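You operate a simulated robot arm through the tools that you are given. There is no shell and no other tool. Be economical: measure what you need, move in short steps, check, and stop when the job is done.

Carry out the task below with a simulated two-armed robot. There is one attempt and no reset: what you move stays moved.

## Task
Take the lid off the jar and lay it down on the top of the corner table.

It is judged by the outcome, as a careful person would: the job done as asked, and still so three seconds after it is handed in. It fails if anything else is knocked over, pushed out of place, dropped, spilled or broken. A push-on lid holds only when it is set on centred and level and pressed home; a screw cap is set on level and turned clockwise until tight.

## Robot
Two 6-joint arms with three-finger grippers on one trunk, on a base that drives. Base frame: it is fixed to the floor where the robot stands at the start and does not move with it; the origin is under the middle of the robot, x ahead of it, y to its left, z up; the surface under the hand at the start is at about z = 0.8. Readings come in m, degrees, newtons and seconds.
The left shoulder is at the start at [0.04, 0.147, 1.342], the right one opposite. With the tool pointing down near the work surface each hand reaches from about 0.32 to 0.54 m from the robot's upright axis, wherever it stands, measured 20 degrees to its own side. Payload 2.69 kg a hand.
The tool frame of a hand sits at the grasp point between the pads (the TCP): z along the fingers, y along the line on which they close. The tips reach 0.029 m beyond it. The gripper opens to 0.12 m. The gripper's body begins 0.078 m behind the TCP.
Orientation is told as [roll, pitch, yaw] about the base's x, y, z axes, in that order, counted from this pose: with the fingers straight down and closing along the base's y, the tool's x points along the base's -x, its y along +y and its z along -z.

## Interface
- The arms move only by the tool nudge_tool. It takes "left_commands", "right_commands" or both (then of equal length, played together; a hand with none holds still); each is a list of rows, each an object of numbers (a shift or turn left out is 0, a gripper value left out holds the last): "ax", "ay", "az": the turn, a rotation vector about the tool's x, y, z in degrees; "tx", "ty", "tz": the shift along the tool's x, y, z in m; "claw": the finger opening in m, from 0 to 0.12. In form: [{"ax": .., "ay": .., "az": .., "tx": .., "ty": .., "tz": .., "claw": ..}, ...]. A call has 1 to 12 rows; each row shifts and turns the commanded pose from where the row before left it, along the tool's axes as they then stand. A row lasts 0.2 s, in which the tool goes at most 0.05 m and 8.6 degrees; a call with a longer step from one row to the next is refused whole, and so is a gripper value outside its range. Where a pose cannot be reached the arm comes as near as it can. A force on the tool above 40 N (or 10 N above the force at the start of the call, whichever is more), or a blocked arm, ends the call early, and 0.2 s more pass. The fingers move at their own pace and stop on an object; they squeeze with about 23 N. The grip force told is the motor's: it shows also when the fingers shut on nothing. Time passes only in rows, and 0.2 s behind the last, so rows that do not move let the fingers close. The reply holds the time, the measured pose of the TCP, the force on the tool along the base axes, the opening and the grip force, in the units named above and with some noise, with the torque about the TCP (base axes, N m) and any sound that the robot's microphone picked up.
- Cameras (640 x 400 px; columns grow to the right, rows downward): "scene" is now at [0.0957, -0.0057, 1.5443]; the picture's right is [-0.08, -1.00, 0.00], its down [-0.79, 0.06, -0.61] and it looks along [0.61, -0.05, -0.79] (base axes); focal length 295 px, centre (320, 200). "left" rides on the left gripper at [0.063, 0, -0.104] in its tool frame; the picture's right is [0.00, 1.00, 0.00], its down [-0.83, 0.00, -0.56] and it looks along [-0.56, 0.00, 0.83] (tool axes); focal length 275 px, centre (320, 200). "right" rides on the right gripper at [0.063, 0, -0.104] in its tool frame; the picture's right is [0.00, 1.00, 0.00], its down [-0.83, 0.00, -0.56] and it looks along [-0.56, 0.00, 0.83] (tool axes); focal length 275 px, centre (320, 200). There is no depth. A picture from a camera that has moved, and an enlarged one, comes with that camera's place and axes in the base frame and with its lens.
- get_image(camera): a new picture of that camera. The clock stands still meanwhile.
- raise_lower(by): slides the trunk up (or, below 0, down) by that many m; the arms and the scene camera ride with it, the base frame stays. It gives what a move gives, with no picture.
- steer(legs): drives the robot by 1 to 6 legs, each [ahead, turn to the left] in m and degrees, along the robot's own axes; the way and the turn of a leg run together, so that a leg with both is an arc; at most 1.5 m and 180 degrees a leg. The arms and the cameras ride along, it lands a little off, and it stops where it bumps. It gives what a move gives.
- head_to(pan, tilt): turns the head with the scene camera to pan (to the left, within 86 degrees either way) and tilt (down, from -29 to 69), counted from straight ahead of the robot. It gives what a move gives.
- zoom(camera, box): a new picture of the part [left, top, right, bottom] of that camera's present view, enlarged. The clock stands still meanwhile.
- finish_job(): hands the job in; it is judged then, once.

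Work in short steps. Places have to be worked out from the pictures, the camera data and where the tool is seen: move nearer, look again, correct. Check each grasp and each placing, and mend what went wrong. You have 120 turns and 100 pictures in all, those below and enlarged ones among them. Open the grippers and draw the arms clear of the work before you hand the job in, unless the task says otherwise; then end with one line.

The tools are called as a command line: name --argument value ..., lists and objects as JSON in quotes. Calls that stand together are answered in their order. nudge_tool: Moves the arms, as the interface text tells. Its arguments: {"type":"object","properties":{"left_commands":{"type":"array","items":{"type":"object","properties":{"ax":{"type":"number"},"ay":{"type":"number"},"az":{"type":"number"},"tx":{"type":"number"},"ty":{"type":"number"},"tz":{"type":"number"},"claw":{"type":"number"}}}},"right_commands":{"type":"array","items":{"type":"object","properties":{"ax":{"type":"number"},"ay":{"type":"number"},"az":{"type":"number"},"tx":{"type":"number"},"ty":{"type":"number"},"tz":{"type":"number"},"claw":{"type":"number"}}}}},"required":[]} The other tools are called the same way: raise_lower (by) slides the trunk up or down; steer (legs) drives the base; head_to (pan, tilt) turns the head that bears the scene camera; get_image (camera) takes a picture; zoom (camera, box) takes an enlarged picture of a part of a camera's view; finish_job () hands the job in.

At the start:

```text
time: 0.0
left_position: [0.5071, 0.1926, 1.0249]
left_tcp_rot: [0.0, 0.0, 0.1]
left_contact_force: [-0.3, 0.3, -1.1]
left_moment: [0.01, 0.0, 0.03]
left_gripper_width: 0.12
left_gripper_force: 0.0
right_position: [0.5202, -0.1475, 1.0231]
right_tcp_rot: [0.1, 0.0, 0.2]
right_contact_force: [-1.0, 0.4, -0.8]
right_moment: [0.03, 0.0, 0.01]
right_gripper_width: 0.12
right_gripper_force: 0.1
trunk travel left (down, up): [-0.468, 0.029]
robot x, y, heading: [0.0001, 0.0016, 0.1]
head pan, tilt: [-4.5, 52.1]
```

scene: 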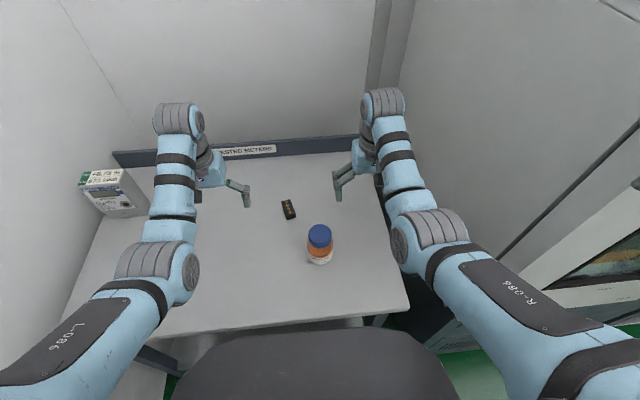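
right: 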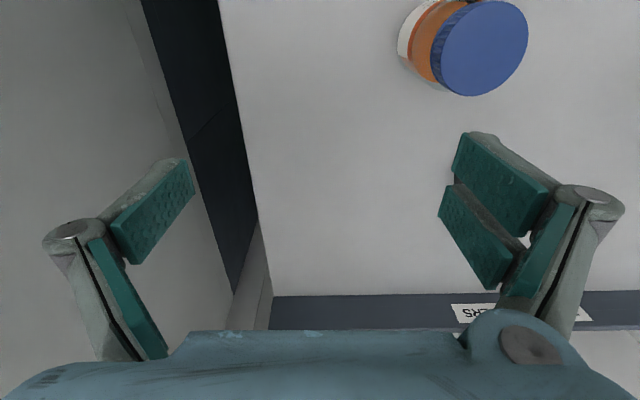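
left: 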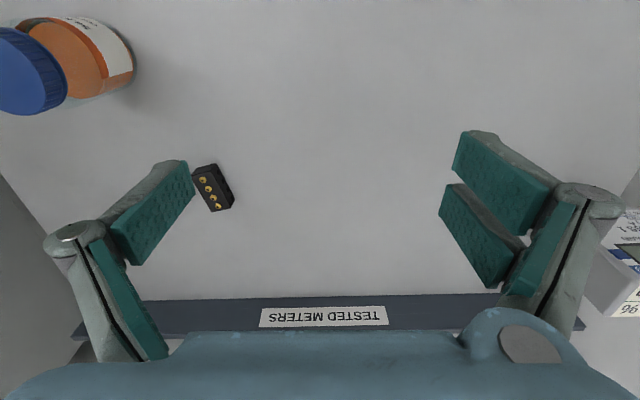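

The jar with a blue lid stands on the bench near (0.47, -0.04). I still have to find the corner table, so I look around with the head and zoom on the jar.

zoom --camera "scene" --box '[270, 190, 370, 290]'

head_to --pan -70 --tilt 35

get_image --camera "scene"

head_to --pan 70 --tilt 35

get_image --camera "scene"

```text
4.00 times, centred on (320, 240) of scene
camera zoom: at [0.0957, -0.0057, 1.5443], right [-0.08, -1.0, 0.0], down [-0.79, 0.06, -0.61], along [0.61, -0.05, -0.79], focal length 1181 px, centre (320, 40)
```

zoom: 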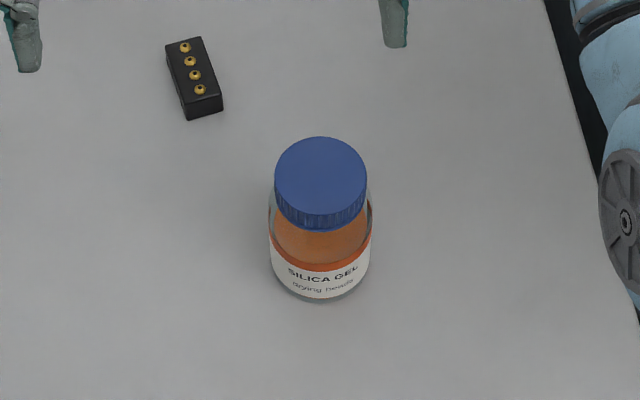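

```text
time: 1.4
left_position: [0.5064, 0.1923, 1.0241]
left_tcp_rot: [0.0, 0.0, 0.1]
left_contact_force: [0.1, 1.0, -0.5]
left_moment: [0.01, -0.02, 0.01]
left_gripper_width: 0.12
left_gripper_force: 0.1
right_position: [0.521, -0.1464, 1.0232]
right_tcp_rot: [0.0, 0.0, 0.1]
right_contact_force: [-0.4, -0.4, 0.8]
right_moment: [0.01, -0.01, -0.01]
right_gripper_width: 0.1202
right_gripper_force: 0.1
trunk travel left (down, up): [-0.468, 0.029]
robot x, y, heading: [0.0001, -0.0017, -0.2]
head pan, tilt: [-70.0, 35.0]
```

```text
95 pictures are left
camera scene: at [0.0511, -0.0826, 1.5688], right [-0.94, -0.34, 0.0], down [-0.2, 0.54, -0.82], along [0.28, -0.77, -0.57], focal length 295 px, centre (320, 200)
```

scene: 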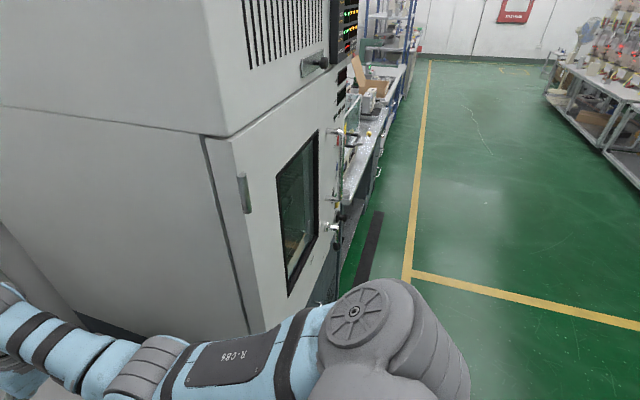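

```text
time: 3.6
left_position: [0.5075, 0.192, 1.0247]
left_tcp_rot: [0.0, 0.0, 0.1]
left_contact_force: [0.7, 0.0, -0.7]
left_moment: [0.0, -0.01, 0.02]
left_gripper_width: 0.1199
left_gripper_force: 0.0
right_position: [0.5222, -0.1464, 1.0226]
right_tcp_rot: [0.0, -0.1, 0.0]
right_contact_force: [0.5, -0.3, 0.0]
right_moment: [0.01, 0.02, 0.0]
right_gripper_width: 0.12
right_gripper_force: 0.0
trunk travel left (down, up): [-0.468, 0.029]
robot x, y, heading: [-0.0014, -0.0006, 0.1]
head pan, tilt: [70.0, 35.0]
```

```text
94 pictures are left
camera scene: at [0.0511, 0.0829, 1.5688], right [0.94, -0.34, 0.0], down [-0.2, -0.54, -0.82], along [0.28, 0.77, -0.57], focal length 295 px, centre (320, 200)
```

scene: 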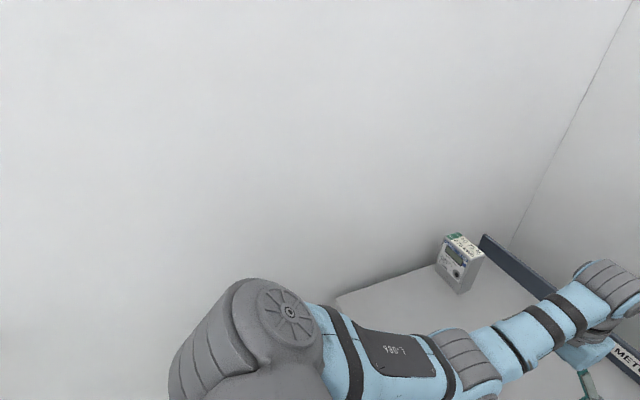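

The bench itself stands in the room's corner, so it may well be the corner table. I check sideways and behind for another candidate.

head_to --pan 86 --tilt 15

get_image --camera "scene"

head_to --pan -86 --tilt 15

get_image --camera "scene"

```text
time: 4.4
left_position: [0.5062, 0.191, 1.0237]
left_tcp_rot: [0.0, 0.1, 0.1]
left_contact_force: [0.1, 0.0, 0.3]
left_moment: [-0.02, 0.0, 0.01]
left_gripper_width: 0.1202
left_gripper_force: 0.0
right_position: [0.5213, -0.1472, 1.0238]
right_tcp_rot: [0.0, 0.0, 0.1]
right_contact_force: [-0.1, 0.2, -0.6]
right_moment: [0.01, -0.04, -0.02]
right_gripper_width: 0.12
right_gripper_force: 0.1
trunk travel left (down, up): [-0.468, 0.029]
robot x, y, heading: [0.0012, 0.0036, -0.1]
head pan, tilt: [85.9, 15.0]
```

```text
93 pictures are left
camera scene: at [0.0276, 0.0933, 1.6008], right [1.0, -0.07, 0.0], down [-0.02, -0.26, -0.97], along [0.07, 0.96, -0.26], focal length 295 px, centre (320, 200)
```

scene: 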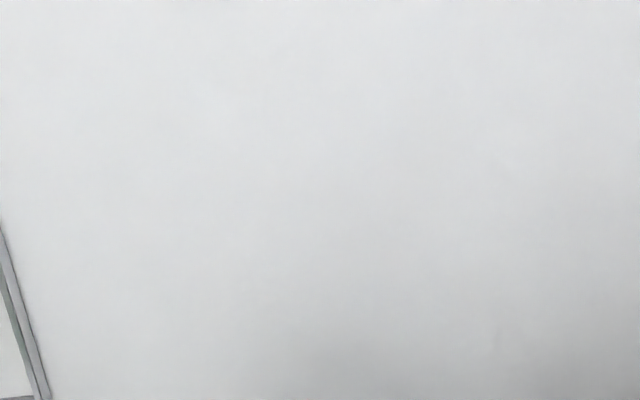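

```text
time: 7.0
left_position: [0.5076, 0.1929, 1.0246]
left_tcp_rot: [0.0, 0.0, 0.2]
left_contact_force: [-0.5, -0.5, -0.1]
left_moment: [0.0, 0.03, 0.01]
left_gripper_width: 0.12
left_gripper_force: 0.0
right_position: [0.5217, -0.1475, 1.0232]
right_tcp_rot: [-0.1, -0.1, 0.1]
right_contact_force: [-0.2, 1.6, 0.3]
right_moment: [-0.01, -0.01, 0.0]
right_gripper_width: 0.1199
right_gripper_force: 0.1
trunk travel left (down, up): [-0.468, 0.029]
robot x, y, heading: [-0.0007, -0.002, 0.1]
head pan, tilt: [-85.9, 15.0]
```

```text
92 pictures are left
camera scene: at [0.0276, -0.0931, 1.6008], right [-1.0, -0.07, 0.0], down [-0.02, 0.26, -0.97], along [0.07, -0.96, -0.26], focal length 295 px, centre (320, 200)
```

scene: 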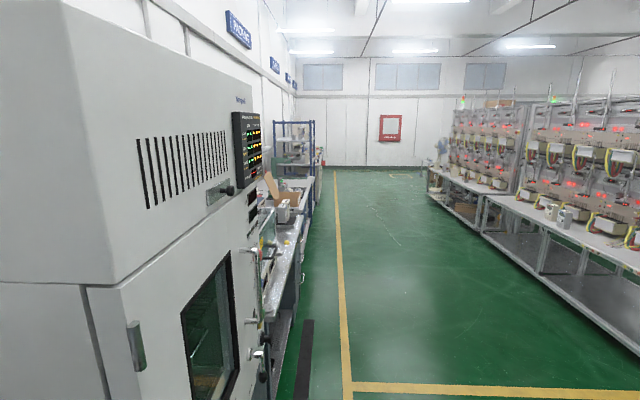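

All other tables are far-off backdrop, so the bench the jar stands on, in the corner, is the corner table. The lid may be a screw cap, so I'll hold the jar with the left hand (tilted, closing along x) and work the lid with the right. First I turn the left hand up high, looking back at the work.

head_to --pan -4 --tilt 52

nudge_tool --left_commands '[{"az": 8.2, "tz": -0.005}, {"az": 8.2, "tz": -0.005}, {"az": 8.2, "tz": -0.005}, {"az": 8.2, "tz": -0.005}, {"az": 8.2}, {"az": 8.2}, {"az": 8.2}, {"az": 8.2}, {"az": 8.2}, {"az": 8.2}, {"az": 8.0}]'

get_image --camera "scene"

get_image --camera "right"

```text
time: 8.6
left_position: [0.5079, 0.1932, 1.0227]
left_tcp_rot: [0.0, 0.1, 0.2]
left_contact_force: [-0.9, 0.0, -0.1]
left_moment: [-0.01, 0.01, 0.0]
left_gripper_width: 0.1199
left_gripper_force: 0.3
right_position: [0.5219, -0.1474, 1.0237]
right_tcp_rot: [0.0, 0.0, 0.1]
right_contact_force: [0.1, 0.2, -0.3]
right_moment: [0.03, -0.02, 0.0]
right_gripper_width: 0.1197
right_gripper_force: 0.0
trunk travel left (down, up): [-0.468, 0.029]
robot x, y, heading: [-0.0008, 0.0029, -0.1]
head pan, tilt: [-4.0, 52.0]
```

```text
time: 11.0
left_position: [0.5163, 0.1918, 1.0386]
left_tcp_rot: [0.1, 0.1, -90.0]
left_contact_force: [0.2, -1.5, -0.4]
left_moment: [0.0, 0.0, 0.01]
left_gripper_width: 0.1201
left_gripper_force: 0.0
left hand out of reach, approached as far as the arm can: row 2, 4
right_position: [0.5218, -0.1473, 1.0236]
right_tcp_rot: [0.0, 0.1, 0.0]
right_contact_force: [0.2, -0.1, 0.4]
right_moment: [0.01, -0.01, -0.02]
right_gripper_width: 0.1201
right_gripper_force: 0.0
trunk travel left (down, up): [-0.468, 0.029]
robot x, y, heading: [-0.0007, 0.0003, -0.0]
head pan, tilt: [-4.0, 52.0]
```

```text
91 pictures are left
camera scene: at [0.0958, -0.0051, 1.5444], right [-0.07, -1.0, 0.0], down [-0.79, 0.06, -0.62], along [0.61, -0.04, -0.79], focal length 295 px, centre (320, 200)
```

scene: 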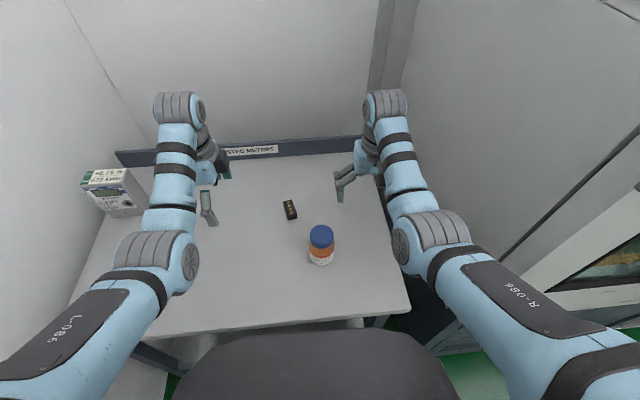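

```text
90 pictures are left
camera right: at [0.459, -0.1475, 1.1273], right [-0.01, 1.0, 0.0], down [0.83, 0.01, 0.56], along [0.56, 0.0, -0.83], focal length 275 px, centre (320, 200)
```

right: 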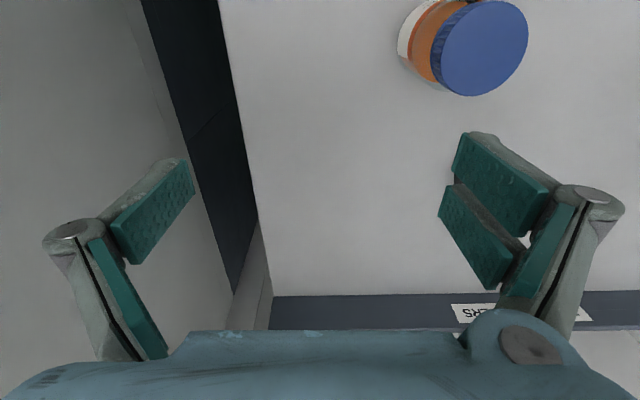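

The lid's top centre triangulates to about (0.478, -0.034, 0.902). I bring the left hand to x≈0.478 and tilt it so the fingers point right and down.

nudge_tool --left_commands '[{"ty": -0.019}, {"ty": -0.019}, {"ay": -8}, {"ay": -8}, {"ay": -8}, {"ay": -8}, {"ay": -8}, {"ay": -8}]'

get_image --camera "scene"

get_image --camera "left"

```text
time: 12.8
left_position: [0.5015, 0.1909, 1.0216]
left_tcp_rot: [-0.1, -48.3, -89.8]
left_contact_force: [-0.3, 0.7, 0.7]
left_moment: [-0.04, 0.05, 0.0]
left_gripper_width: 0.1199
left_gripper_force: 0.1
left hand out of reach, approached as far as the arm can: row 1, 2
right_position: [0.5225, -0.1454, 1.0245]
right_tcp_rot: [0.0, 0.1, 0.1]
right_contact_force: [1.1, -0.1, 0.0]
right_moment: [-0.03, 0.0, -0.01]
right_gripper_width: 0.1198
right_gripper_force: 0.1
trunk travel left (down, up): [-0.468, 0.029]
robot x, y, heading: [-0.0039, 0.0042, -0.0]
head pan, tilt: [-4.0, 52.0]
```

```text
89 pictures are left
camera scene: at [0.096, -0.0043, 1.5444], right [-0.07, -1.0, 0.0], down [-0.79, 0.05, -0.62], along [0.61, -0.04, -0.79], focal length 295 px, centre (320, 200)
```

scene: 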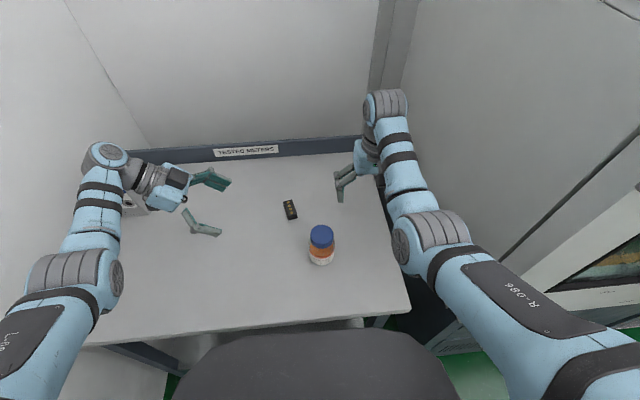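

```text
88 pictures are left
camera left: at [0.5014, 0.3093, 1.0421], right [1.0, 0.0, 0.0], down [0.0, -0.14, 0.99], along [0.0, -0.99, -0.14], focal length 275 px, centre (320, 200)
```

left: 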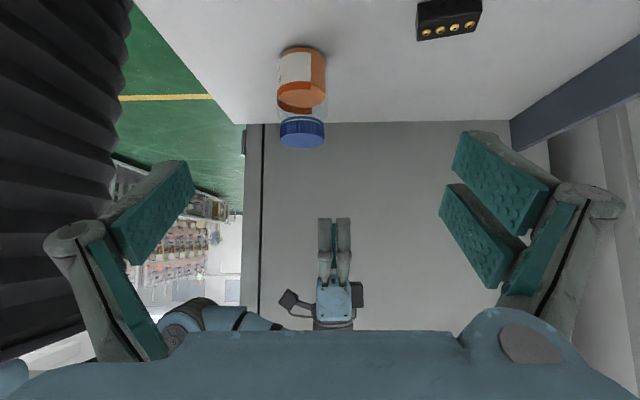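

The tilted pose works and the left camera sees the jar from the side. I zoom in on it to measure the lid and body heights.

zoom --camera "left" --box '[252, 40, 352, 160]'

```text
3.33 times, centred on (302, 100) of left
camera zoom: at [0.5014, 0.3093, 1.0421], right [1.0, 0.0, 0.0], down [0.0, -0.14, 0.99], along [0.0, -0.99, -0.14], focal length 918 px, centre (380, 533)
```

zoom: 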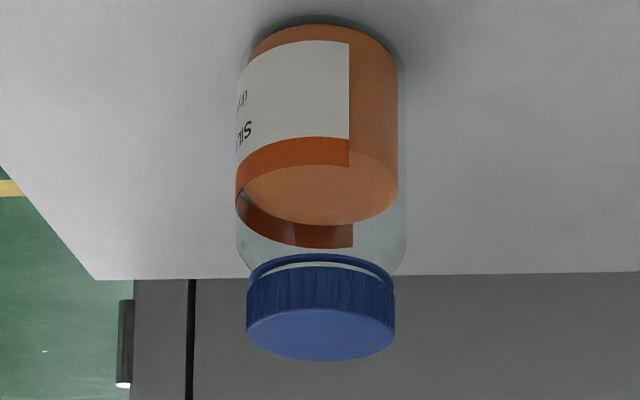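

The lid looks like a ribbed screw cap: top at z≈0.913, Ø0.057. The jar body is Ø0.064 and its base is at ≈0.808. I tilt the left hand a bit more and go about half-way toward the body at z≈0.85.

nudge_tool --left_commands '[{"ay": -5}, {"ay": -5}, {"ty": -0.0235, "tx": 0.025}, {"tz": 0.04}, {"tz": 0.04}, {"tz": 0.04}, {"tz": 0.03}, {}]'

get_image --camera "left"

get_image --camera "scene"

```text
time: 14.6
left_position: [0.4779, 0.0759, 0.9196]
left_tcp_rot: [0.0, -58.0, -89.8]
left_contact_force: [0.1, 0.5, 0.7]
left_moment: [0.01, -0.01, -0.05]
left_gripper_width: 0.1201
left_gripper_force: 0.1
right_position: [0.5218, -0.1471, 1.0234]
right_tcp_rot: [0.0, 0.0, 0.1]
right_contact_force: [0.2, -0.1, -0.6]
right_moment: [0.02, 0.01, 0.0]
right_gripper_width: 0.1203
right_gripper_force: 0.0
trunk travel left (down, up): [-0.468, 0.029]
robot x, y, heading: [-0.0008, -0.002, 0.2]
head pan, tilt: [-4.0, 52.0]
```

```text
86 pictures are left
camera left: at [0.4775, 0.1964, 0.9218], right [1.0, 0.0, 0.0], down [0.0, 0.03, 1.0], along [0.0, -1.0, 0.03], focal length 275 px, centre (320, 200)
```

left: 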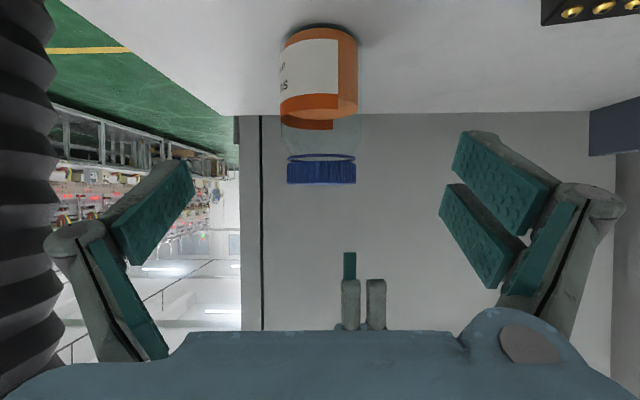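

```text
85 pictures are left
camera scene: at [0.096, -0.0053, 1.5444], right [-0.07, -1.0, 0.0], down [-0.79, 0.06, -0.62], along [0.61, -0.04, -0.79], focal length 295 px, centre (320, 200)
```

scene: 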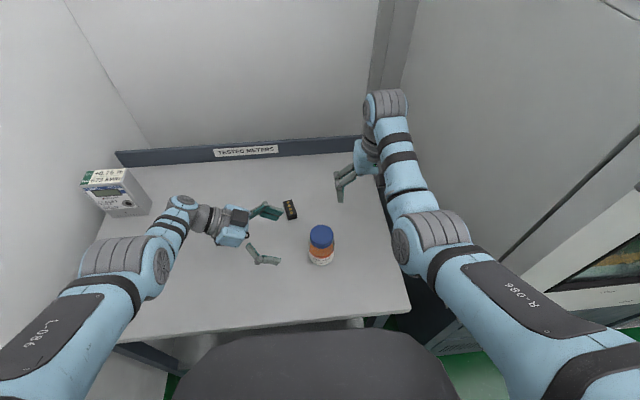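

The jar is centred between the left fingers at x≈0.478 (body up to z≈0.872, table ≈0.803). I advance around the body, without closing yet.

nudge_tool --left_commands '[{"tx": 0.0065, "tz": 0.03}, {"tz": 0.03}, {"tz": 0.03}, {"tz": 0.025}, {"tz": 0.015}, {}]'

get_image --camera "left"

zoom --camera "scene" --box '[240, 180, 400, 280]'

```text
time: 16.0
left_position: [0.4453, -0.0087, 0.8757]
left_tcp_rot: [0.0, -58.0, -89.8]
left_contact_force: [0.2, 1.2, 1.7]
left_moment: [-0.05, -0.08, 0.06]
left_gripper_width: 0.12
left_gripper_force: 0.0
left hand out of reach, approached as far as the arm can: row 1, 2, 3, 4, 5
right_position: [0.5212, -0.1469, 1.0238]
right_tcp_rot: [0.1, 0.1, 0.1]
right_contact_force: [0.3, 0.8, -1.5]
right_moment: [0.02, -0.02, 0.0]
right_gripper_width: 0.1199
right_gripper_force: 0.0
trunk travel left (down, up): [-0.468, 0.029]
robot x, y, heading: [0.0021, -0.0005, 0.2]
head pan, tilt: [-4.0, 52.0]
```

```text
84 pictures are left
camera left: at [0.4443, 0.1131, 0.8769], right [1.0, 0.0, 0.0], down [0.0, 0.03, 1.0], along [0.0, -1.0, 0.03], focal length 275 px, centre (320, 200)
```

left: 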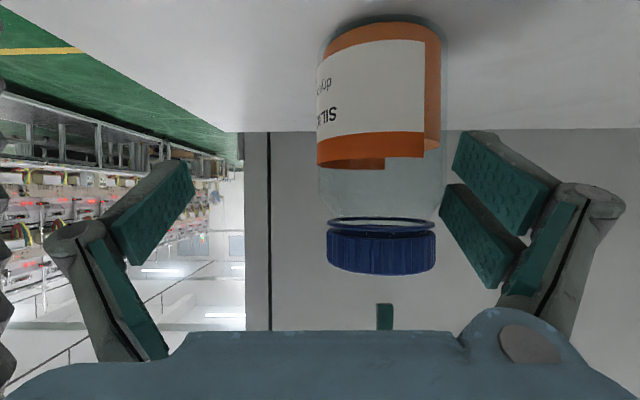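

```text
4.00 times, centred on (320, 230) of scene
camera zoom: at [0.096, -0.0047, 1.5444], right [-0.07, -1.0, 0.0], down [-0.79, 0.05, -0.62], along [0.61, -0.04, -0.79], focal length 1181 px, centre (320, 80)
```

zoom: 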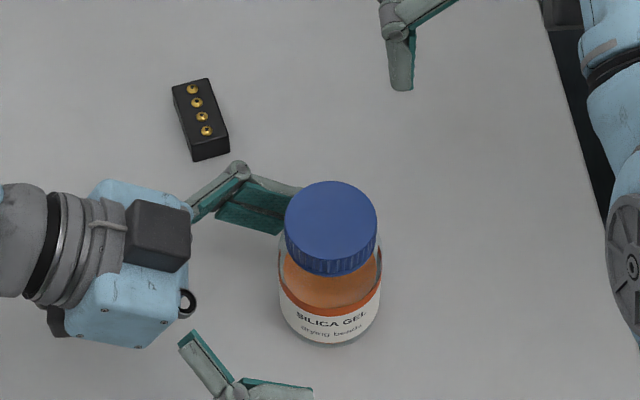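

The arm ran out of reach (x slid to 0.445), so the far finger is beside the jar, apparently not touching it. I back straight out, then lower the trunk 0.1 m to gain reach, moving the right hand clear meanwhile.

nudge_tool --left_commands '[{"tz": -0.02}, {"tz": -0.03}, {"tz": -0.04}, {"tz": -0.04}, {"tz": -0.04}, {"tz": -0.04}, {"tz": -0.04}]' --right_commands '[{"ty": -0.03}, {"ty": -0.03}, {"ty": -0.03}, {"tx": 0.03}, {"tx": 0.02}, {}, {}]'

raise_lower --by -0.1

get_image --camera "scene"

```text
time: 17.6
left_position: [0.4781, 0.2097, 0.9824]
left_tcp_rot: [0.0, -58.0, -89.8]
left_contact_force: [0.2, 0.3, 0.7]
left_moment: [0.0, -0.02, 0.0]
left_gripper_width: 0.1199
left_gripper_force: 0.1
left hand out of reach, approached as far as the arm can: row 1, 2, 3, 4, 5, 6
right_position: [0.4925, -0.2388, 1.0092]
right_tcp_rot: [0.1, 0.0, 0.1]
right_contact_force: [0.0, 0.5, -0.3]
right_moment: [-0.01, -0.01, 0.01]
right_gripper_width: 0.1201
right_gripper_force: 0.0
right hand out of reach, approached as far as the arm can: row 4, 5
trunk travel left (down, up): [-0.468, 0.029]
robot x, y, heading: [0.0003, -0.0006, -0.1]
head pan, tilt: [-4.0, 52.0]
```

```text
time: 18.9
left_position: [0.4781, 0.2083, 0.8819]
left_tcp_rot: [0.0, -58.0, -89.8]
left_contact_force: [0.4, -0.3, 0.0]
left_moment: [0.04, -0.01, -0.01]
left_gripper_width: 0.12
left_gripper_force: 0.1
right_position: [0.4908, -0.2385, 0.9072]
right_tcp_rot: [-0.1, 0.0, 0.2]
right_contact_force: [0.2, -0.8, -0.1]
right_moment: [0.01, -0.01, 0.02]
right_gripper_width: 0.1198
right_gripper_force: 0.1
trunk travel left (down, up): [-0.368, 0.129]
robot x, y, heading: [0.0001, 0.0003, -0.3]
head pan, tilt: [-4.0, 52.0]
```

```text
82 pictures are left
camera scene: at [0.0957, -0.005, 1.4432], right [-0.07, -1.0, 0.0], down [-0.79, 0.05, -0.62], along [0.61, -0.04, -0.79], focal length 295 px, centre (320, 200)
```

scene: 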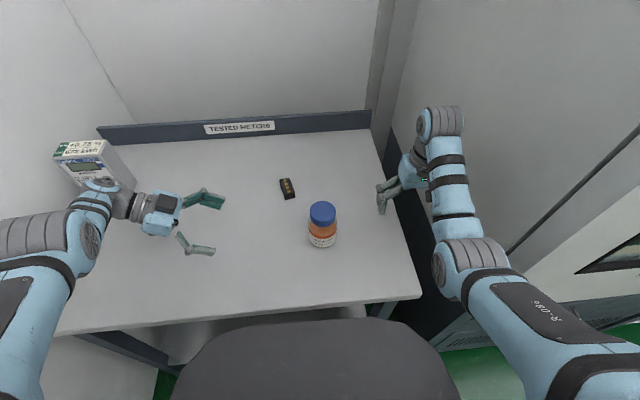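

The trunk is down and the jar looks undisturbed. I bring the left hand half-way again, checking reach.

nudge_tool --left_commands '[{"tz": 0.028, "tx": -0.012}, {"tz": 0.028, "tx": -0.012}, {"tz": 0.028, "tx": -0.012}, {"tz": 0.028, "tx": -0.012}, {}]'

get_image --camera "left"

```text
time: 20.1
left_position: [0.4946, 0.0917, 0.8539]
left_tcp_rot: [-0.2, -58.2, -89.8]
left_contact_force: [-0.3, -1.1, 0.4]
left_moment: [0.01, 0.04, 0.03]
left_gripper_width: 0.1202
left_gripper_force: 0.0
left hand out of reach, approached as far as the arm can: row 1, 2, 3
right_position: [0.4911, -0.2391, 0.9061]
right_tcp_rot: [0.0, 0.0, 0.2]
right_contact_force: [-0.5, 0.4, 0.5]
right_moment: [0.0, -0.02, 0.01]
right_gripper_width: 0.1201
right_gripper_force: 0.1
trunk travel left (down, up): [-0.368, 0.129]
robot x, y, heading: [0.0006, 0.0011, -0.2]
head pan, tilt: [-4.0, 52.0]
```

```text
81 pictures are left
camera left: at [0.4944, 0.2123, 0.8546], right [1.0, 0.0, 0.0], down [0.0, 0.03, 1.0], along [0.0, -1.0, 0.03], focal length 275 px, centre (320, 200)
```

left: 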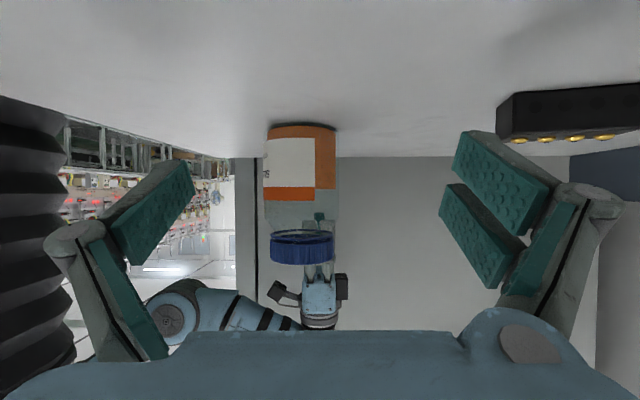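

The position drifted in x; I correct in small feedback steps before going farther.

nudge_tool --left_commands '[{"ty": -0.0085}, {"ty": -0.008}, {}]'

```text
time: 20.9
left_position: [0.4897, 0.0948, 0.8453]
left_tcp_rot: [-0.2, -58.1, -89.9]
left_contact_force: [-0.1, -1.2, -0.2]
left_moment: [0.0, 0.0, 0.0]
left_gripper_width: 0.1198
left_gripper_force: 0.0
left hand out of reach, approached as far as the arm can: row 1, 2
right_position: [0.4917, -0.2388, 0.9062]
right_tcp_rot: [0.0, 0.0, 0.1]
right_contact_force: [0.2, 0.0, -0.6]
right_moment: [-0.02, 0.01, 0.0]
right_gripper_width: 0.1199
right_gripper_force: 0.1
trunk travel left (down, up): [-0.368, 0.129]
robot x, y, heading: [-0.0035, 0.0008, 0.2]
head pan, tilt: [-4.0, 52.0]
```

Pulling back in x is refused, which suggests a wrist-bend limit with the straight-sideways approach. I raise the trunk again and turn the left hand 40° so it comes from the front-left, which is more natural.

raise_lower --by 0.1

nudge_tool --left_commands '[{"ax": -6.8, "az": -4.2, "tz": -0.01}, {"ax": -6.8, "az": -4.2, "tz": -0.01}, {"ax": -6.8, "az": -4.2, "tz": -0.01}, {"ax": -6.8, "az": -4.2}, {"ax": -6.8, "az": -4.2}, {}]'

get_image --camera "left"

get_image --camera "scene"

```text
time: 22.2
left_position: [0.4898, 0.0938, 0.9474]
left_tcp_rot: [-0.1, -58.1, -89.8]
left_contact_force: [-0.6, 0.1, 0.2]
left_moment: [0.0, 0.01, 0.0]
left_gripper_width: 0.1202
left_gripper_force: 0.1
right_position: [0.492, -0.2389, 1.0081]
right_tcp_rot: [0.1, 0.0, 0.1]
right_contact_force: [0.4, 0.8, 0.3]
right_moment: [0.01, -0.02, 0.02]
right_gripper_width: 0.1202
right_gripper_force: 0.1
trunk travel left (down, up): [-0.468, 0.029]
robot x, y, heading: [0.0015, 0.0001, 0.2]
head pan, tilt: [-4.0, 52.0]
```

```text
time: 23.6
left_position: [0.5771, 0.1372, 0.8997]
left_tcp_rot: [0.2, -58.1, -50.0]
left_contact_force: [0.1, 0.6, 0.0]
left_moment: [0.0, 0.0, 0.0]
left_gripper_width: 0.1202
left_gripper_force: 0.1
left hand out of reach, approached as far as the arm can: row 1, 2, 3, 4, 5
right_position: [0.4911, -0.2383, 1.0068]
right_tcp_rot: [0.0, 0.0, 0.0]
right_contact_force: [-0.6, 0.8, -0.1]
right_moment: [0.0, -0.01, -0.01]
right_gripper_width: 0.1198
right_gripper_force: 0.0
trunk travel left (down, up): [-0.468, 0.029]
robot x, y, heading: [0.0026, -0.0005, 0.0]
head pan, tilt: [-4.0, 52.0]
```

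```text
80 pictures are left
camera left: at [0.4988, 0.2293, 0.9006], right [0.77, 0.64, 0.0], down [-0.02, 0.02, 1.0], along [0.64, -0.77, 0.03], focal length 275 px, centre (320, 200)
```

left: 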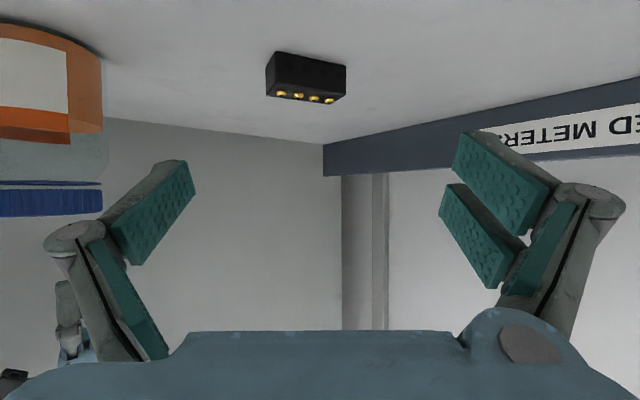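

```text
79 pictures are left
camera scene: at [0.0958, -0.0051, 1.5444], right [-0.07, -1.0, 0.0], down [-0.79, 0.05, -0.62], along [0.61, -0.04, -0.79], focal length 295 px, centre (320, 200)
```

scene: 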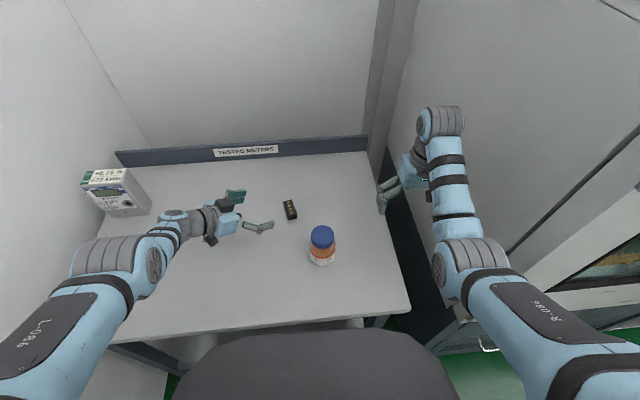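

The log fits with commands accumulating: my commanded x was about 0.43–0.445, inside the inner reach limit, hence the sliding. I turn the hand back to sideways, drive back 4 cm for margin and restore x.

nudge_tool --left_commands '[{"ax": 6.8, "az": 4.2}, {"ax": 6.8, "az": 4.2}, {"ax": 6.8, "az": 4.2}, {"ax": 6.8, "az": 4.2}, {"ax": 6.8, "az": 4.2}, {"ty": 0.03}, {"ty": 0.03}, {}]'

steer --legs '[[-0.04, 0]]'

nudge_tool --left_commands '[{"tz": -0.005}, {}]'

```text
time: 25.4
left_position: [0.5012, 0.1088, 0.9694]
left_tcp_rot: [-0.1, -58.1, -89.9]
left_contact_force: [-0.6, 0.8, -0.6]
left_moment: [0.01, -0.04, 0.01]
left_gripper_width: 0.1201
left_gripper_force: 0.0
left hand out of reach, approached as far as the arm can: row 1, 2, 3, 4, 5, 6, 7
right_position: [0.4922, -0.2384, 1.0067]
right_tcp_rot: [0.0, 0.0, 0.1]
right_contact_force: [0.6, 0.0, 0.9]
right_moment: [-0.01, -0.03, 0.04]
right_gripper_width: 0.1199
right_gripper_force: 0.1
trunk travel left (down, up): [-0.468, 0.029]
robot x, y, heading: [0.0019, -0.0, 0.2]
head pan, tilt: [-4.0, 52.0]
```

```text
time: 26.3
left_position: [0.4678, 0.1092, 0.9651]
left_tcp_rot: [-1.0, -58.0, -89.1]
left_contact_force: [0.7, 0.1, -1.0]
left_moment: [-0.03, 0.04, -0.1]
left_gripper_width: 0.1199
left_gripper_force: 0.0
right_position: [0.4587, -0.2377, 1.0021]
right_tcp_rot: [0.1, 0.5, 0.1]
right_contact_force: [1.1, -0.7, -0.5]
right_moment: [-0.03, 0.04, -0.03]
right_gripper_width: 0.1199
right_gripper_force: 0.0
trunk travel left (down, up): [-0.468, 0.029]
robot x, y, heading: [-0.0434, -0.0026, -0.1]
head pan, tilt: [-4.0, 52.0]
```

```text
time: 26.9
left_position: [0.4626, 0.1132, 0.9709]
left_tcp_rot: [-0.2, -58.0, -89.6]
left_contact_force: [1.0, 1.4, -0.4]
left_moment: [-0.04, 0.01, -0.01]
left_gripper_width: 0.1198
left_gripper_force: 0.1
right_position: [0.4535, -0.2383, 1.0075]
right_tcp_rot: [0.0, 0.1, 0.0]
right_contact_force: [0.3, 0.0, 0.0]
right_moment: [0.0, 0.02, 0.01]
right_gripper_width: 0.1199
right_gripper_force: 0.0
trunk travel left (down, up): [-0.468, 0.029]
robot x, y, heading: [-0.0398, -0.0028, -0.2]
head pan, tilt: [-4.0, 52.0]
```

Now it follows exactly. I align x and height and advance 0.10 toward the jar.

nudge_tool --left_commands '[{"ty": 0.0154, "tx": 0.0145}, {"tx": 0.015, "tz": 0.02}, {"tz": 0.04}, {"tz": 0.04}, {}]'

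get_image --camera "left"

```text
time: 28.1
left_position: [0.4346, 0.0366, 0.9129]
left_tcp_rot: [0.0, -58.1, -89.9]
left_contact_force: [-0.1, 0.2, 0.3]
left_moment: [-0.03, 0.02, -0.01]
left_gripper_width: 0.1199
left_gripper_force: 0.0
left hand out of reach, approached as far as the arm can: row 1, 2, 3, 4
right_position: [0.4516, -0.2383, 1.0079]
right_tcp_rot: [0.0, 0.0, 0.1]
right_contact_force: [0.2, 0.7, -0.5]
right_moment: [-0.02, 0.0, 0.02]
right_gripper_width: 0.12
right_gripper_force: 0.1
trunk travel left (down, up): [-0.468, 0.029]
robot x, y, heading: [-0.0422, -0.0022, -0.1]
head pan, tilt: [-4.0, 52.0]
```

```text
78 pictures are left
camera left: at [0.4344, 0.1574, 0.9142], right [1.0, 0.0, 0.0], down [0.0, 0.03, 1.0], along [0.0, -1.0, 0.03], focal length 275 px, centre (320, 200)
```

left: 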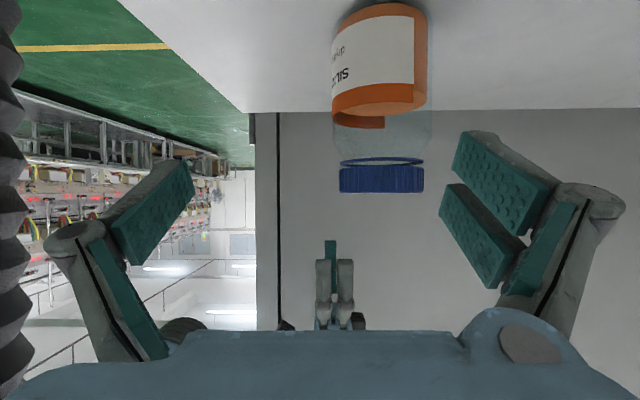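

The hand slid toward the shoulder this time. I test the limits with small moves to learn how this reach bound behaves.

nudge_tool --left_commands '[{}, {}]'

nudge_tool --left_commands '[{"tz": -0.02}, {}]'

nudge_tool --left_commands '[{"ty": 0.02}, {}]'

nudge_tool --left_commands '[{"ty": 0.02}, {}]'

```text
time: 28.7
left_position: [0.4359, 0.0357, 0.9135]
left_tcp_rot: [-0.1, -58.1, -89.9]
left_contact_force: [0.9, -0.2, -0.1]
left_moment: [0.03, 0.01, -0.02]
left_gripper_width: 0.1199
left_gripper_force: 0.0
right_position: [0.4519, -0.2396, 1.0076]
right_tcp_rot: [0.0, 0.0, 0.1]
right_contact_force: [0.0, 0.5, 0.7]
right_moment: [0.02, 0.0, 0.01]
right_gripper_width: 0.1201
right_gripper_force: 0.0
trunk travel left (down, up): [-0.468, 0.029]
robot x, y, heading: [-0.0394, 0.0023, 0.1]
head pan, tilt: [-4.0, 52.0]
```

```text
time: 29.3
left_position: [0.4357, 0.0539, 0.9243]
left_tcp_rot: [-0.1, -58.1, -89.8]
left_contact_force: [-0.3, 0.7, 0.1]
left_moment: [0.0, 0.01, -0.01]
left_gripper_width: 0.1199
left_gripper_force: 0.1
right_position: [0.4511, -0.2397, 1.0091]
right_tcp_rot: [0.0, 0.0, 0.0]
right_contact_force: [-1.0, 0.4, 0.1]
right_moment: [0.0, 0.0, 0.01]
right_gripper_width: 0.12
right_gripper_force: 0.0
trunk travel left (down, up): [-0.468, 0.029]
robot x, y, heading: [-0.0405, -0.0003, 0.0]
head pan, tilt: [-4.0, 52.0]
```

```text
time: 29.9
left_position: [0.4439, 0.0551, 0.9283]
left_tcp_rot: [-0.1, -58.1, -89.9]
left_contact_force: [-0.1, 0.1, 0.7]
left_moment: [-0.03, 0.01, -0.01]
left_gripper_width: 0.12
left_gripper_force: 0.1
left hand out of reach, approached as far as the arm can: row 1
right_position: [0.4513, -0.2393, 1.0068]
right_tcp_rot: [0.0, 0.0, 0.1]
right_contact_force: [0.5, -0.5, -0.4]
right_moment: [0.02, -0.01, 0.0]
right_gripper_width: 0.1196
right_gripper_force: 0.0
trunk travel left (down, up): [-0.468, 0.029]
robot x, y, heading: [-0.0422, 0.0004, 0.1]
head pan, tilt: [-4.0, 52.0]
```

```text
time: 30.5
left_position: [0.4475, 0.0545, 0.9331]
left_tcp_rot: [-0.1, -58.1, -89.8]
left_contact_force: [-0.3, -0.2, 0.1]
left_moment: [-0.05, -0.03, 0.0]
left_gripper_width: 0.1201
left_gripper_force: 0.0
left hand out of reach, approached as far as the arm can: row 1
right_position: [0.4522, -0.2384, 1.0079]
right_tcp_rot: [0.0, 0.0, 0.1]
right_contact_force: [0.5, 0.2, -0.2]
right_moment: [0.01, -0.02, -0.01]
right_gripper_width: 0.1198
right_gripper_force: 0.1
trunk travel left (down, up): [-0.468, 0.029]
robot x, y, heading: [-0.0385, -0.0032, 0.0]
head pan, tilt: [-4.0, 52.0]
```

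The reachable shell for this orientation is thin: higher shoulder and a nearer jar would help. I look down to see how much room there is to drive closer to the table.

head_to --pan 0 --tilt 69

get_image --camera "scene"

```text
time: 31.3
left_position: [0.4473, 0.0544, 0.9316]
left_tcp_rot: [-0.1, -58.1, -89.8]
left_contact_force: [-0.8, 0.1, -0.1]
left_moment: [0.02, 0.04, 0.01]
left_gripper_width: 0.1197
left_gripper_force: 0.1
right_position: [0.4518, -0.2383, 1.0078]
right_tcp_rot: [0.1, 0.0, 0.2]
right_contact_force: [-0.4, -0.4, 0.1]
right_moment: [0.01, 0.01, 0.01]
right_gripper_width: 0.1204
right_gripper_force: 0.1
trunk travel left (down, up): [-0.468, 0.029]
robot x, y, heading: [-0.0422, 0.0023, 0.1]
head pan, tilt: [0.0, 68.8]
```

```text
77 pictures are left
camera scene: at [0.0369, 0.0, 1.5252], right [0.0, -1.0, 0.0], down [-0.93, 0.0, -0.36], along [0.36, 0.0, -0.93], focal length 295 px, centre (320, 200)
```

scene: 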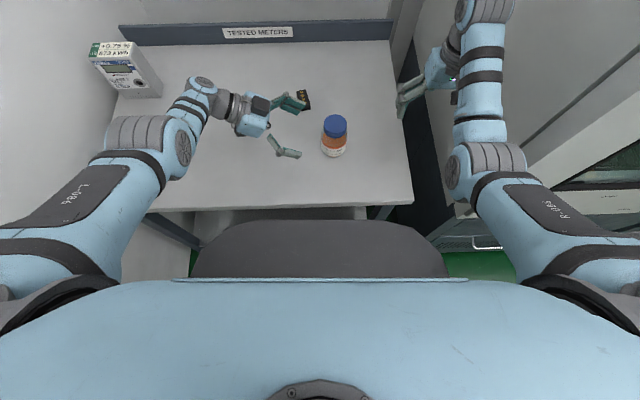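

The black part seems to be the belly above table height, so returning to x=0 and turning right by 10° should be safe, and it brings the left shoulder nearer. First I retreat and raise the left hand.

nudge_tool --left_commands '[{"tz": -0.04}, {"tz": -0.04}, {"tz": -0.04}, {"ay": 4}, {"ay": 4}, {}]'

steer --legs '[[0.02, 0], [0.02, -5], [0, -5]]'

head_to --pan 0 --tilt 60

get_image --camera "scene"

```text
time: 32.7
left_position: [0.4467, 0.157, 0.9955]
left_tcp_rot: [-0.1, -50.1, -89.9]
left_contact_force: [-0.1, 0.0, 1.0]
left_moment: [-0.03, 0.0, -0.03]
left_gripper_width: 0.12
left_gripper_force: 0.1
right_position: [0.452, -0.2385, 1.0081]
right_tcp_rot: [0.1, 0.0, 0.1]
right_contact_force: [1.0, -0.4, 0.2]
right_moment: [0.01, 0.01, 0.01]
right_gripper_width: 0.12
right_gripper_force: 0.1
trunk travel left (down, up): [-0.468, 0.029]
robot x, y, heading: [-0.0431, 0.0003, -0.0]
head pan, tilt: [0.0, 68.8]
```

```text
time: 34.5
left_position: [0.5078, 0.0703, 0.9949]
left_tcp_rot: [-0.1, -50.1, -99.8]
left_contact_force: [0.1, 0.4, 0.2]
left_moment: [-0.02, 0.0, -0.01]
left_gripper_width: 0.1202
left_gripper_force: 0.1
right_position: [0.4457, -0.3191, 1.0081]
right_tcp_rot: [0.0, 0.1, -10.0]
right_contact_force: [1.0, 1.8, 0.8]
right_moment: [-0.14, 0.07, 0.05]
right_gripper_width: 0.1196
right_gripper_force: 0.0
trunk travel left (down, up): [-0.468, 0.029]
robot x, y, heading: [-0.0005, -0.0013, -10.3]
head pan, tilt: [0.0, 68.8]
```

```text
time: 35.2
left_position: [0.5054, 0.0692, 0.9951]
left_tcp_rot: [-0.2, -50.0, -99.8]
left_contact_force: [-0.5, -0.6, -0.1]
left_moment: [-0.03, -0.01, -0.01]
left_gripper_width: 0.12
left_gripper_force: 0.0
right_position: [0.4435, -0.3203, 1.0073]
right_tcp_rot: [0.0, 0.0, -9.9]
right_contact_force: [-0.8, 1.3, 0.4]
right_moment: [-0.07, -0.01, -0.07]
right_gripper_width: 0.1191
right_gripper_force: 0.1
trunk travel left (down, up): [-0.468, 0.029]
robot x, y, heading: [0.002, -0.0004, -10.0]
head pan, tilt: [0.0, 60.0]
```

```text
76 pictures are left
camera scene: at [0.0864, -0.015, 1.5345], right [-0.17, -0.98, 0.0], down [-0.85, 0.15, -0.5], along [0.49, -0.09, -0.87], focal length 295 px, centre (320, 200)
```

scene: 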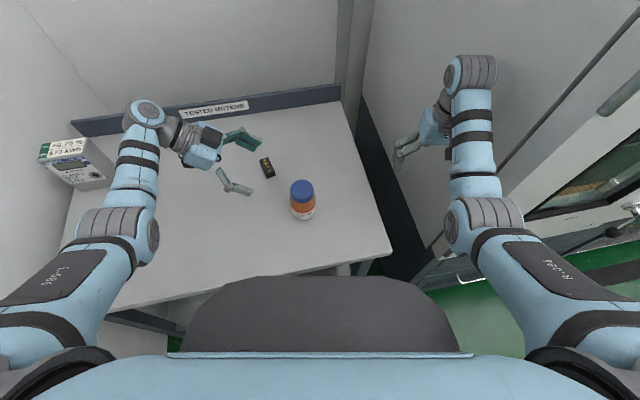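

Turned; right hand may be brushing something at its right, so I move it back left. The left hand yaws 25° so it approaches slightly from the front-left.

nudge_tool --left_commands '[{"ax": -4.8, "az": -4.0}, {"ax": -4.8, "az": -4.0}, {"ax": -4.8, "az": -4.0}, {"ax": -4.8, "az": -4.0}, {}]' --right_commands '[{"ty": 0.02}, {"ty": 0.03}, {"ty": 0.03}, {}, {}]'

```text
time: 36.4
left_position: [0.5068, 0.0684, 0.9945]
left_tcp_rot: [-0.1, -50.0, -74.8]
left_contact_force: [-0.6, 0.3, 0.6]
left_moment: [-0.01, -0.01, -0.04]
left_gripper_width: 0.1201
left_gripper_force: 0.0
right_position: [0.4573, -0.2436, 1.0091]
right_tcp_rot: [0.0, -0.1, -9.9]
right_contact_force: [-0.4, 0.6, -1.1]
right_moment: [0.0, 0.01, 0.01]
right_gripper_width: 0.1202
right_gripper_force: 0.1
trunk travel left (down, up): [-0.468, 0.029]
robot x, y, heading: [-0.003, -0.0042, -9.7]
head pan, tilt: [0.0, 60.0]
```

Fully in reach now. I align laterally first and advance a third of the way, then look.

nudge_tool --left_commands '[{"ty": -0.0275, "tx": 0.026}, {"ty": -0.0275, "tx": 0.0265}, {"tz": 0.03}, {"tz": 0.03}, {}]'

get_image --camera "left"

```text
time: 37.6
left_position: [0.4554, 0.0432, 0.9155]
left_tcp_rot: [0.0, -50.2, -75.0]
left_contact_force: [0.2, -0.6, 0.0]
left_moment: [0.0, -0.01, 0.02]
left_gripper_width: 0.1196
left_gripper_force: 0.1
right_position: [0.4566, -0.2425, 1.0103]
right_tcp_rot: [0.0, -0.1, -9.9]
right_contact_force: [0.2, 0.0, 0.1]
right_moment: [0.0, 0.03, 0.04]
right_gripper_width: 0.1199
right_gripper_force: 0.1
trunk travel left (down, up): [-0.468, 0.029]
robot x, y, heading: [-0.0, 0.0008, -10.1]
head pan, tilt: [0.0, 60.0]
```

```text
75 pictures are left
camera left: at [0.4241, 0.1581, 0.9333], right [0.97, 0.26, 0.0], down [0.02, -0.1, 0.99], along [0.26, -0.96, -0.11], focal length 275 px, centre (320, 200)
```

left: 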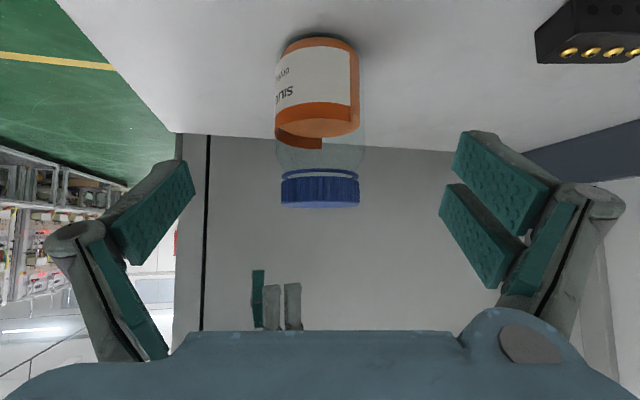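

The jar is exactly centred between the fingers. I advance the remaining 0.097 m along the tool.

nudge_tool --left_commands '[{"tz": 0.03}, {"tz": 0.03}, {"tz": 0.02}, {"tz": 0.017}, {}]'

get_image --camera "left"

zoom --camera "scene" --box '[220, 140, 380, 240]'

```text
time: 38.8
left_position: [0.4761, -0.0304, 0.8549]
left_tcp_rot: [0.0, -50.0, -74.9]
left_contact_force: [0.2, -0.3, -0.8]
left_moment: [0.0, 0.01, -0.02]
left_gripper_width: 0.12
left_gripper_force: 0.0
right_position: [0.4571, -0.2418, 1.0085]
right_tcp_rot: [-0.1, 0.0, -9.9]
right_contact_force: [-0.4, 0.5, 0.1]
right_moment: [-0.01, -0.01, 0.01]
right_gripper_width: 0.1203
right_gripper_force: 0.1
trunk travel left (down, up): [-0.468, 0.029]
robot x, y, heading: [0.0049, 0.0011, -10.0]
head pan, tilt: [0.0, 60.0]
```

```text
74 pictures are left
camera left: at [0.4446, 0.0856, 0.8721], right [0.97, 0.26, 0.0], down [0.02, -0.1, 0.99], along [0.26, -0.96, -0.11], focal length 275 px, centre (320, 200)
```

left: 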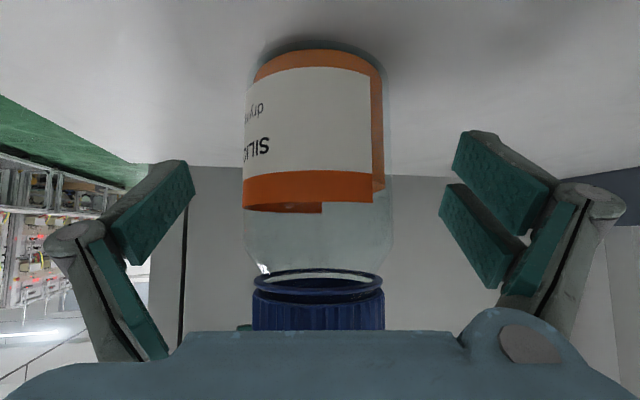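

```text
4.00 times, centred on (300, 190) of scene
camera zoom: at [0.0866, -0.016, 1.5345], right [-0.17, -0.98, 0.0], down [-0.85, 0.15, -0.5], along [0.49, -0.09, -0.87], focal length 1181 px, centre (400, 240)
```

zoom: 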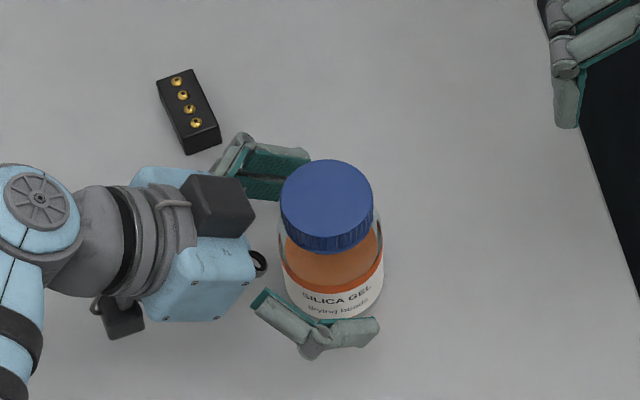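

The jar is centred within the fingers. I close the left gripper on the body and check.

nudge_tool --left_commands '[{"claw": 0.09}, {"claw": 0.07}, {"claw": 0.05}, {"claw": 0.05}, {}]'

get_image --camera "left"

zoom --camera "scene" --box '[220, 140, 380, 240]'

```text
time: 40.0
left_position: [0.4761, -0.0288, 0.8543]
left_tcp_rot: [0.0, -50.2, -74.8]
left_contact_force: [0.2, -1.5, -0.1]
left_moment: [-0.04, -0.08, -0.03]
left_gripper_width: 0.065
left_gripper_force: 22.8
right_position: [0.4568, -0.2435, 1.0086]
right_tcp_rot: [0.0, -0.1, -9.9]
right_contact_force: [0.4, -0.1, 0.0]
right_moment: [-0.02, -0.02, -0.03]
right_gripper_width: 0.12
right_gripper_force: 0.1
trunk travel left (down, up): [-0.468, 0.029]
robot x, y, heading: [0.003, -0.0014, -10.0]
head pan, tilt: [0.0, 60.0]
```

```text
72 pictures are left
camera left: at [0.4446, 0.0859, 0.8721], right [0.97, 0.26, 0.0], down [0.02, -0.1, 0.99], along [0.26, -0.96, -0.11], focal length 275 px, centre (320, 200)
```

left: 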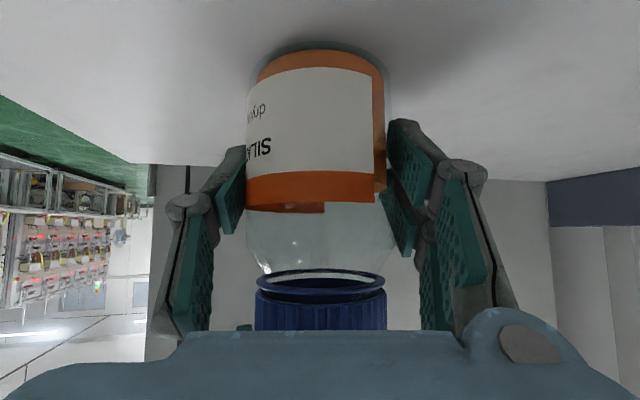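

```text
4.00 times, centred on (300, 190) of scene
camera zoom: at [0.0867, -0.016, 1.5345], right [-0.17, -0.98, 0.0], down [-0.85, 0.15, -0.5], along [0.49, -0.09, -0.87], focal length 1181 px, centre (400, 240)
```

zoom: 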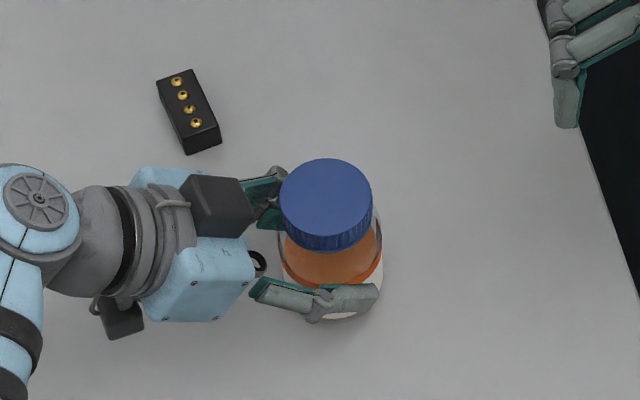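

The jar is held firmly (0.065 m, 22.8 N). Now I turn the right hand so its closing axis avoids the left hand, with room to turn counterclockwise.

nudge_tool --right_commands '[{"az": -8}, {"az": -8}, {"az": -8}, {"az": -8}, {"az": -8}, {"az": -8}, {"az": -8}, {"az": -8}, {"az": -6}, {}]'

```text
time: 42.2
left_position: [0.4769, -0.0288, 0.8547]
left_tcp_rot: [0.1, -50.1, -75.0]
left_contact_force: [0.5, -1.6, 0.6]
left_moment: [-0.01, -0.08, 0.02]
left_gripper_width: 0.0652
left_gripper_force: 22.6
right_position: [0.4573, -0.2426, 1.0079]
right_tcp_rot: [0.1, 0.0, 60.2]
right_contact_force: [0.1, 0.5, 0.4]
right_moment: [0.01, 0.0, 0.03]
right_gripper_width: 0.1201
right_gripper_force: 0.1
trunk travel left (down, up): [-0.468, 0.029]
robot x, y, heading: [-0.0016, -0.0012, -9.9]
head pan, tilt: [0.0, 60.0]
```

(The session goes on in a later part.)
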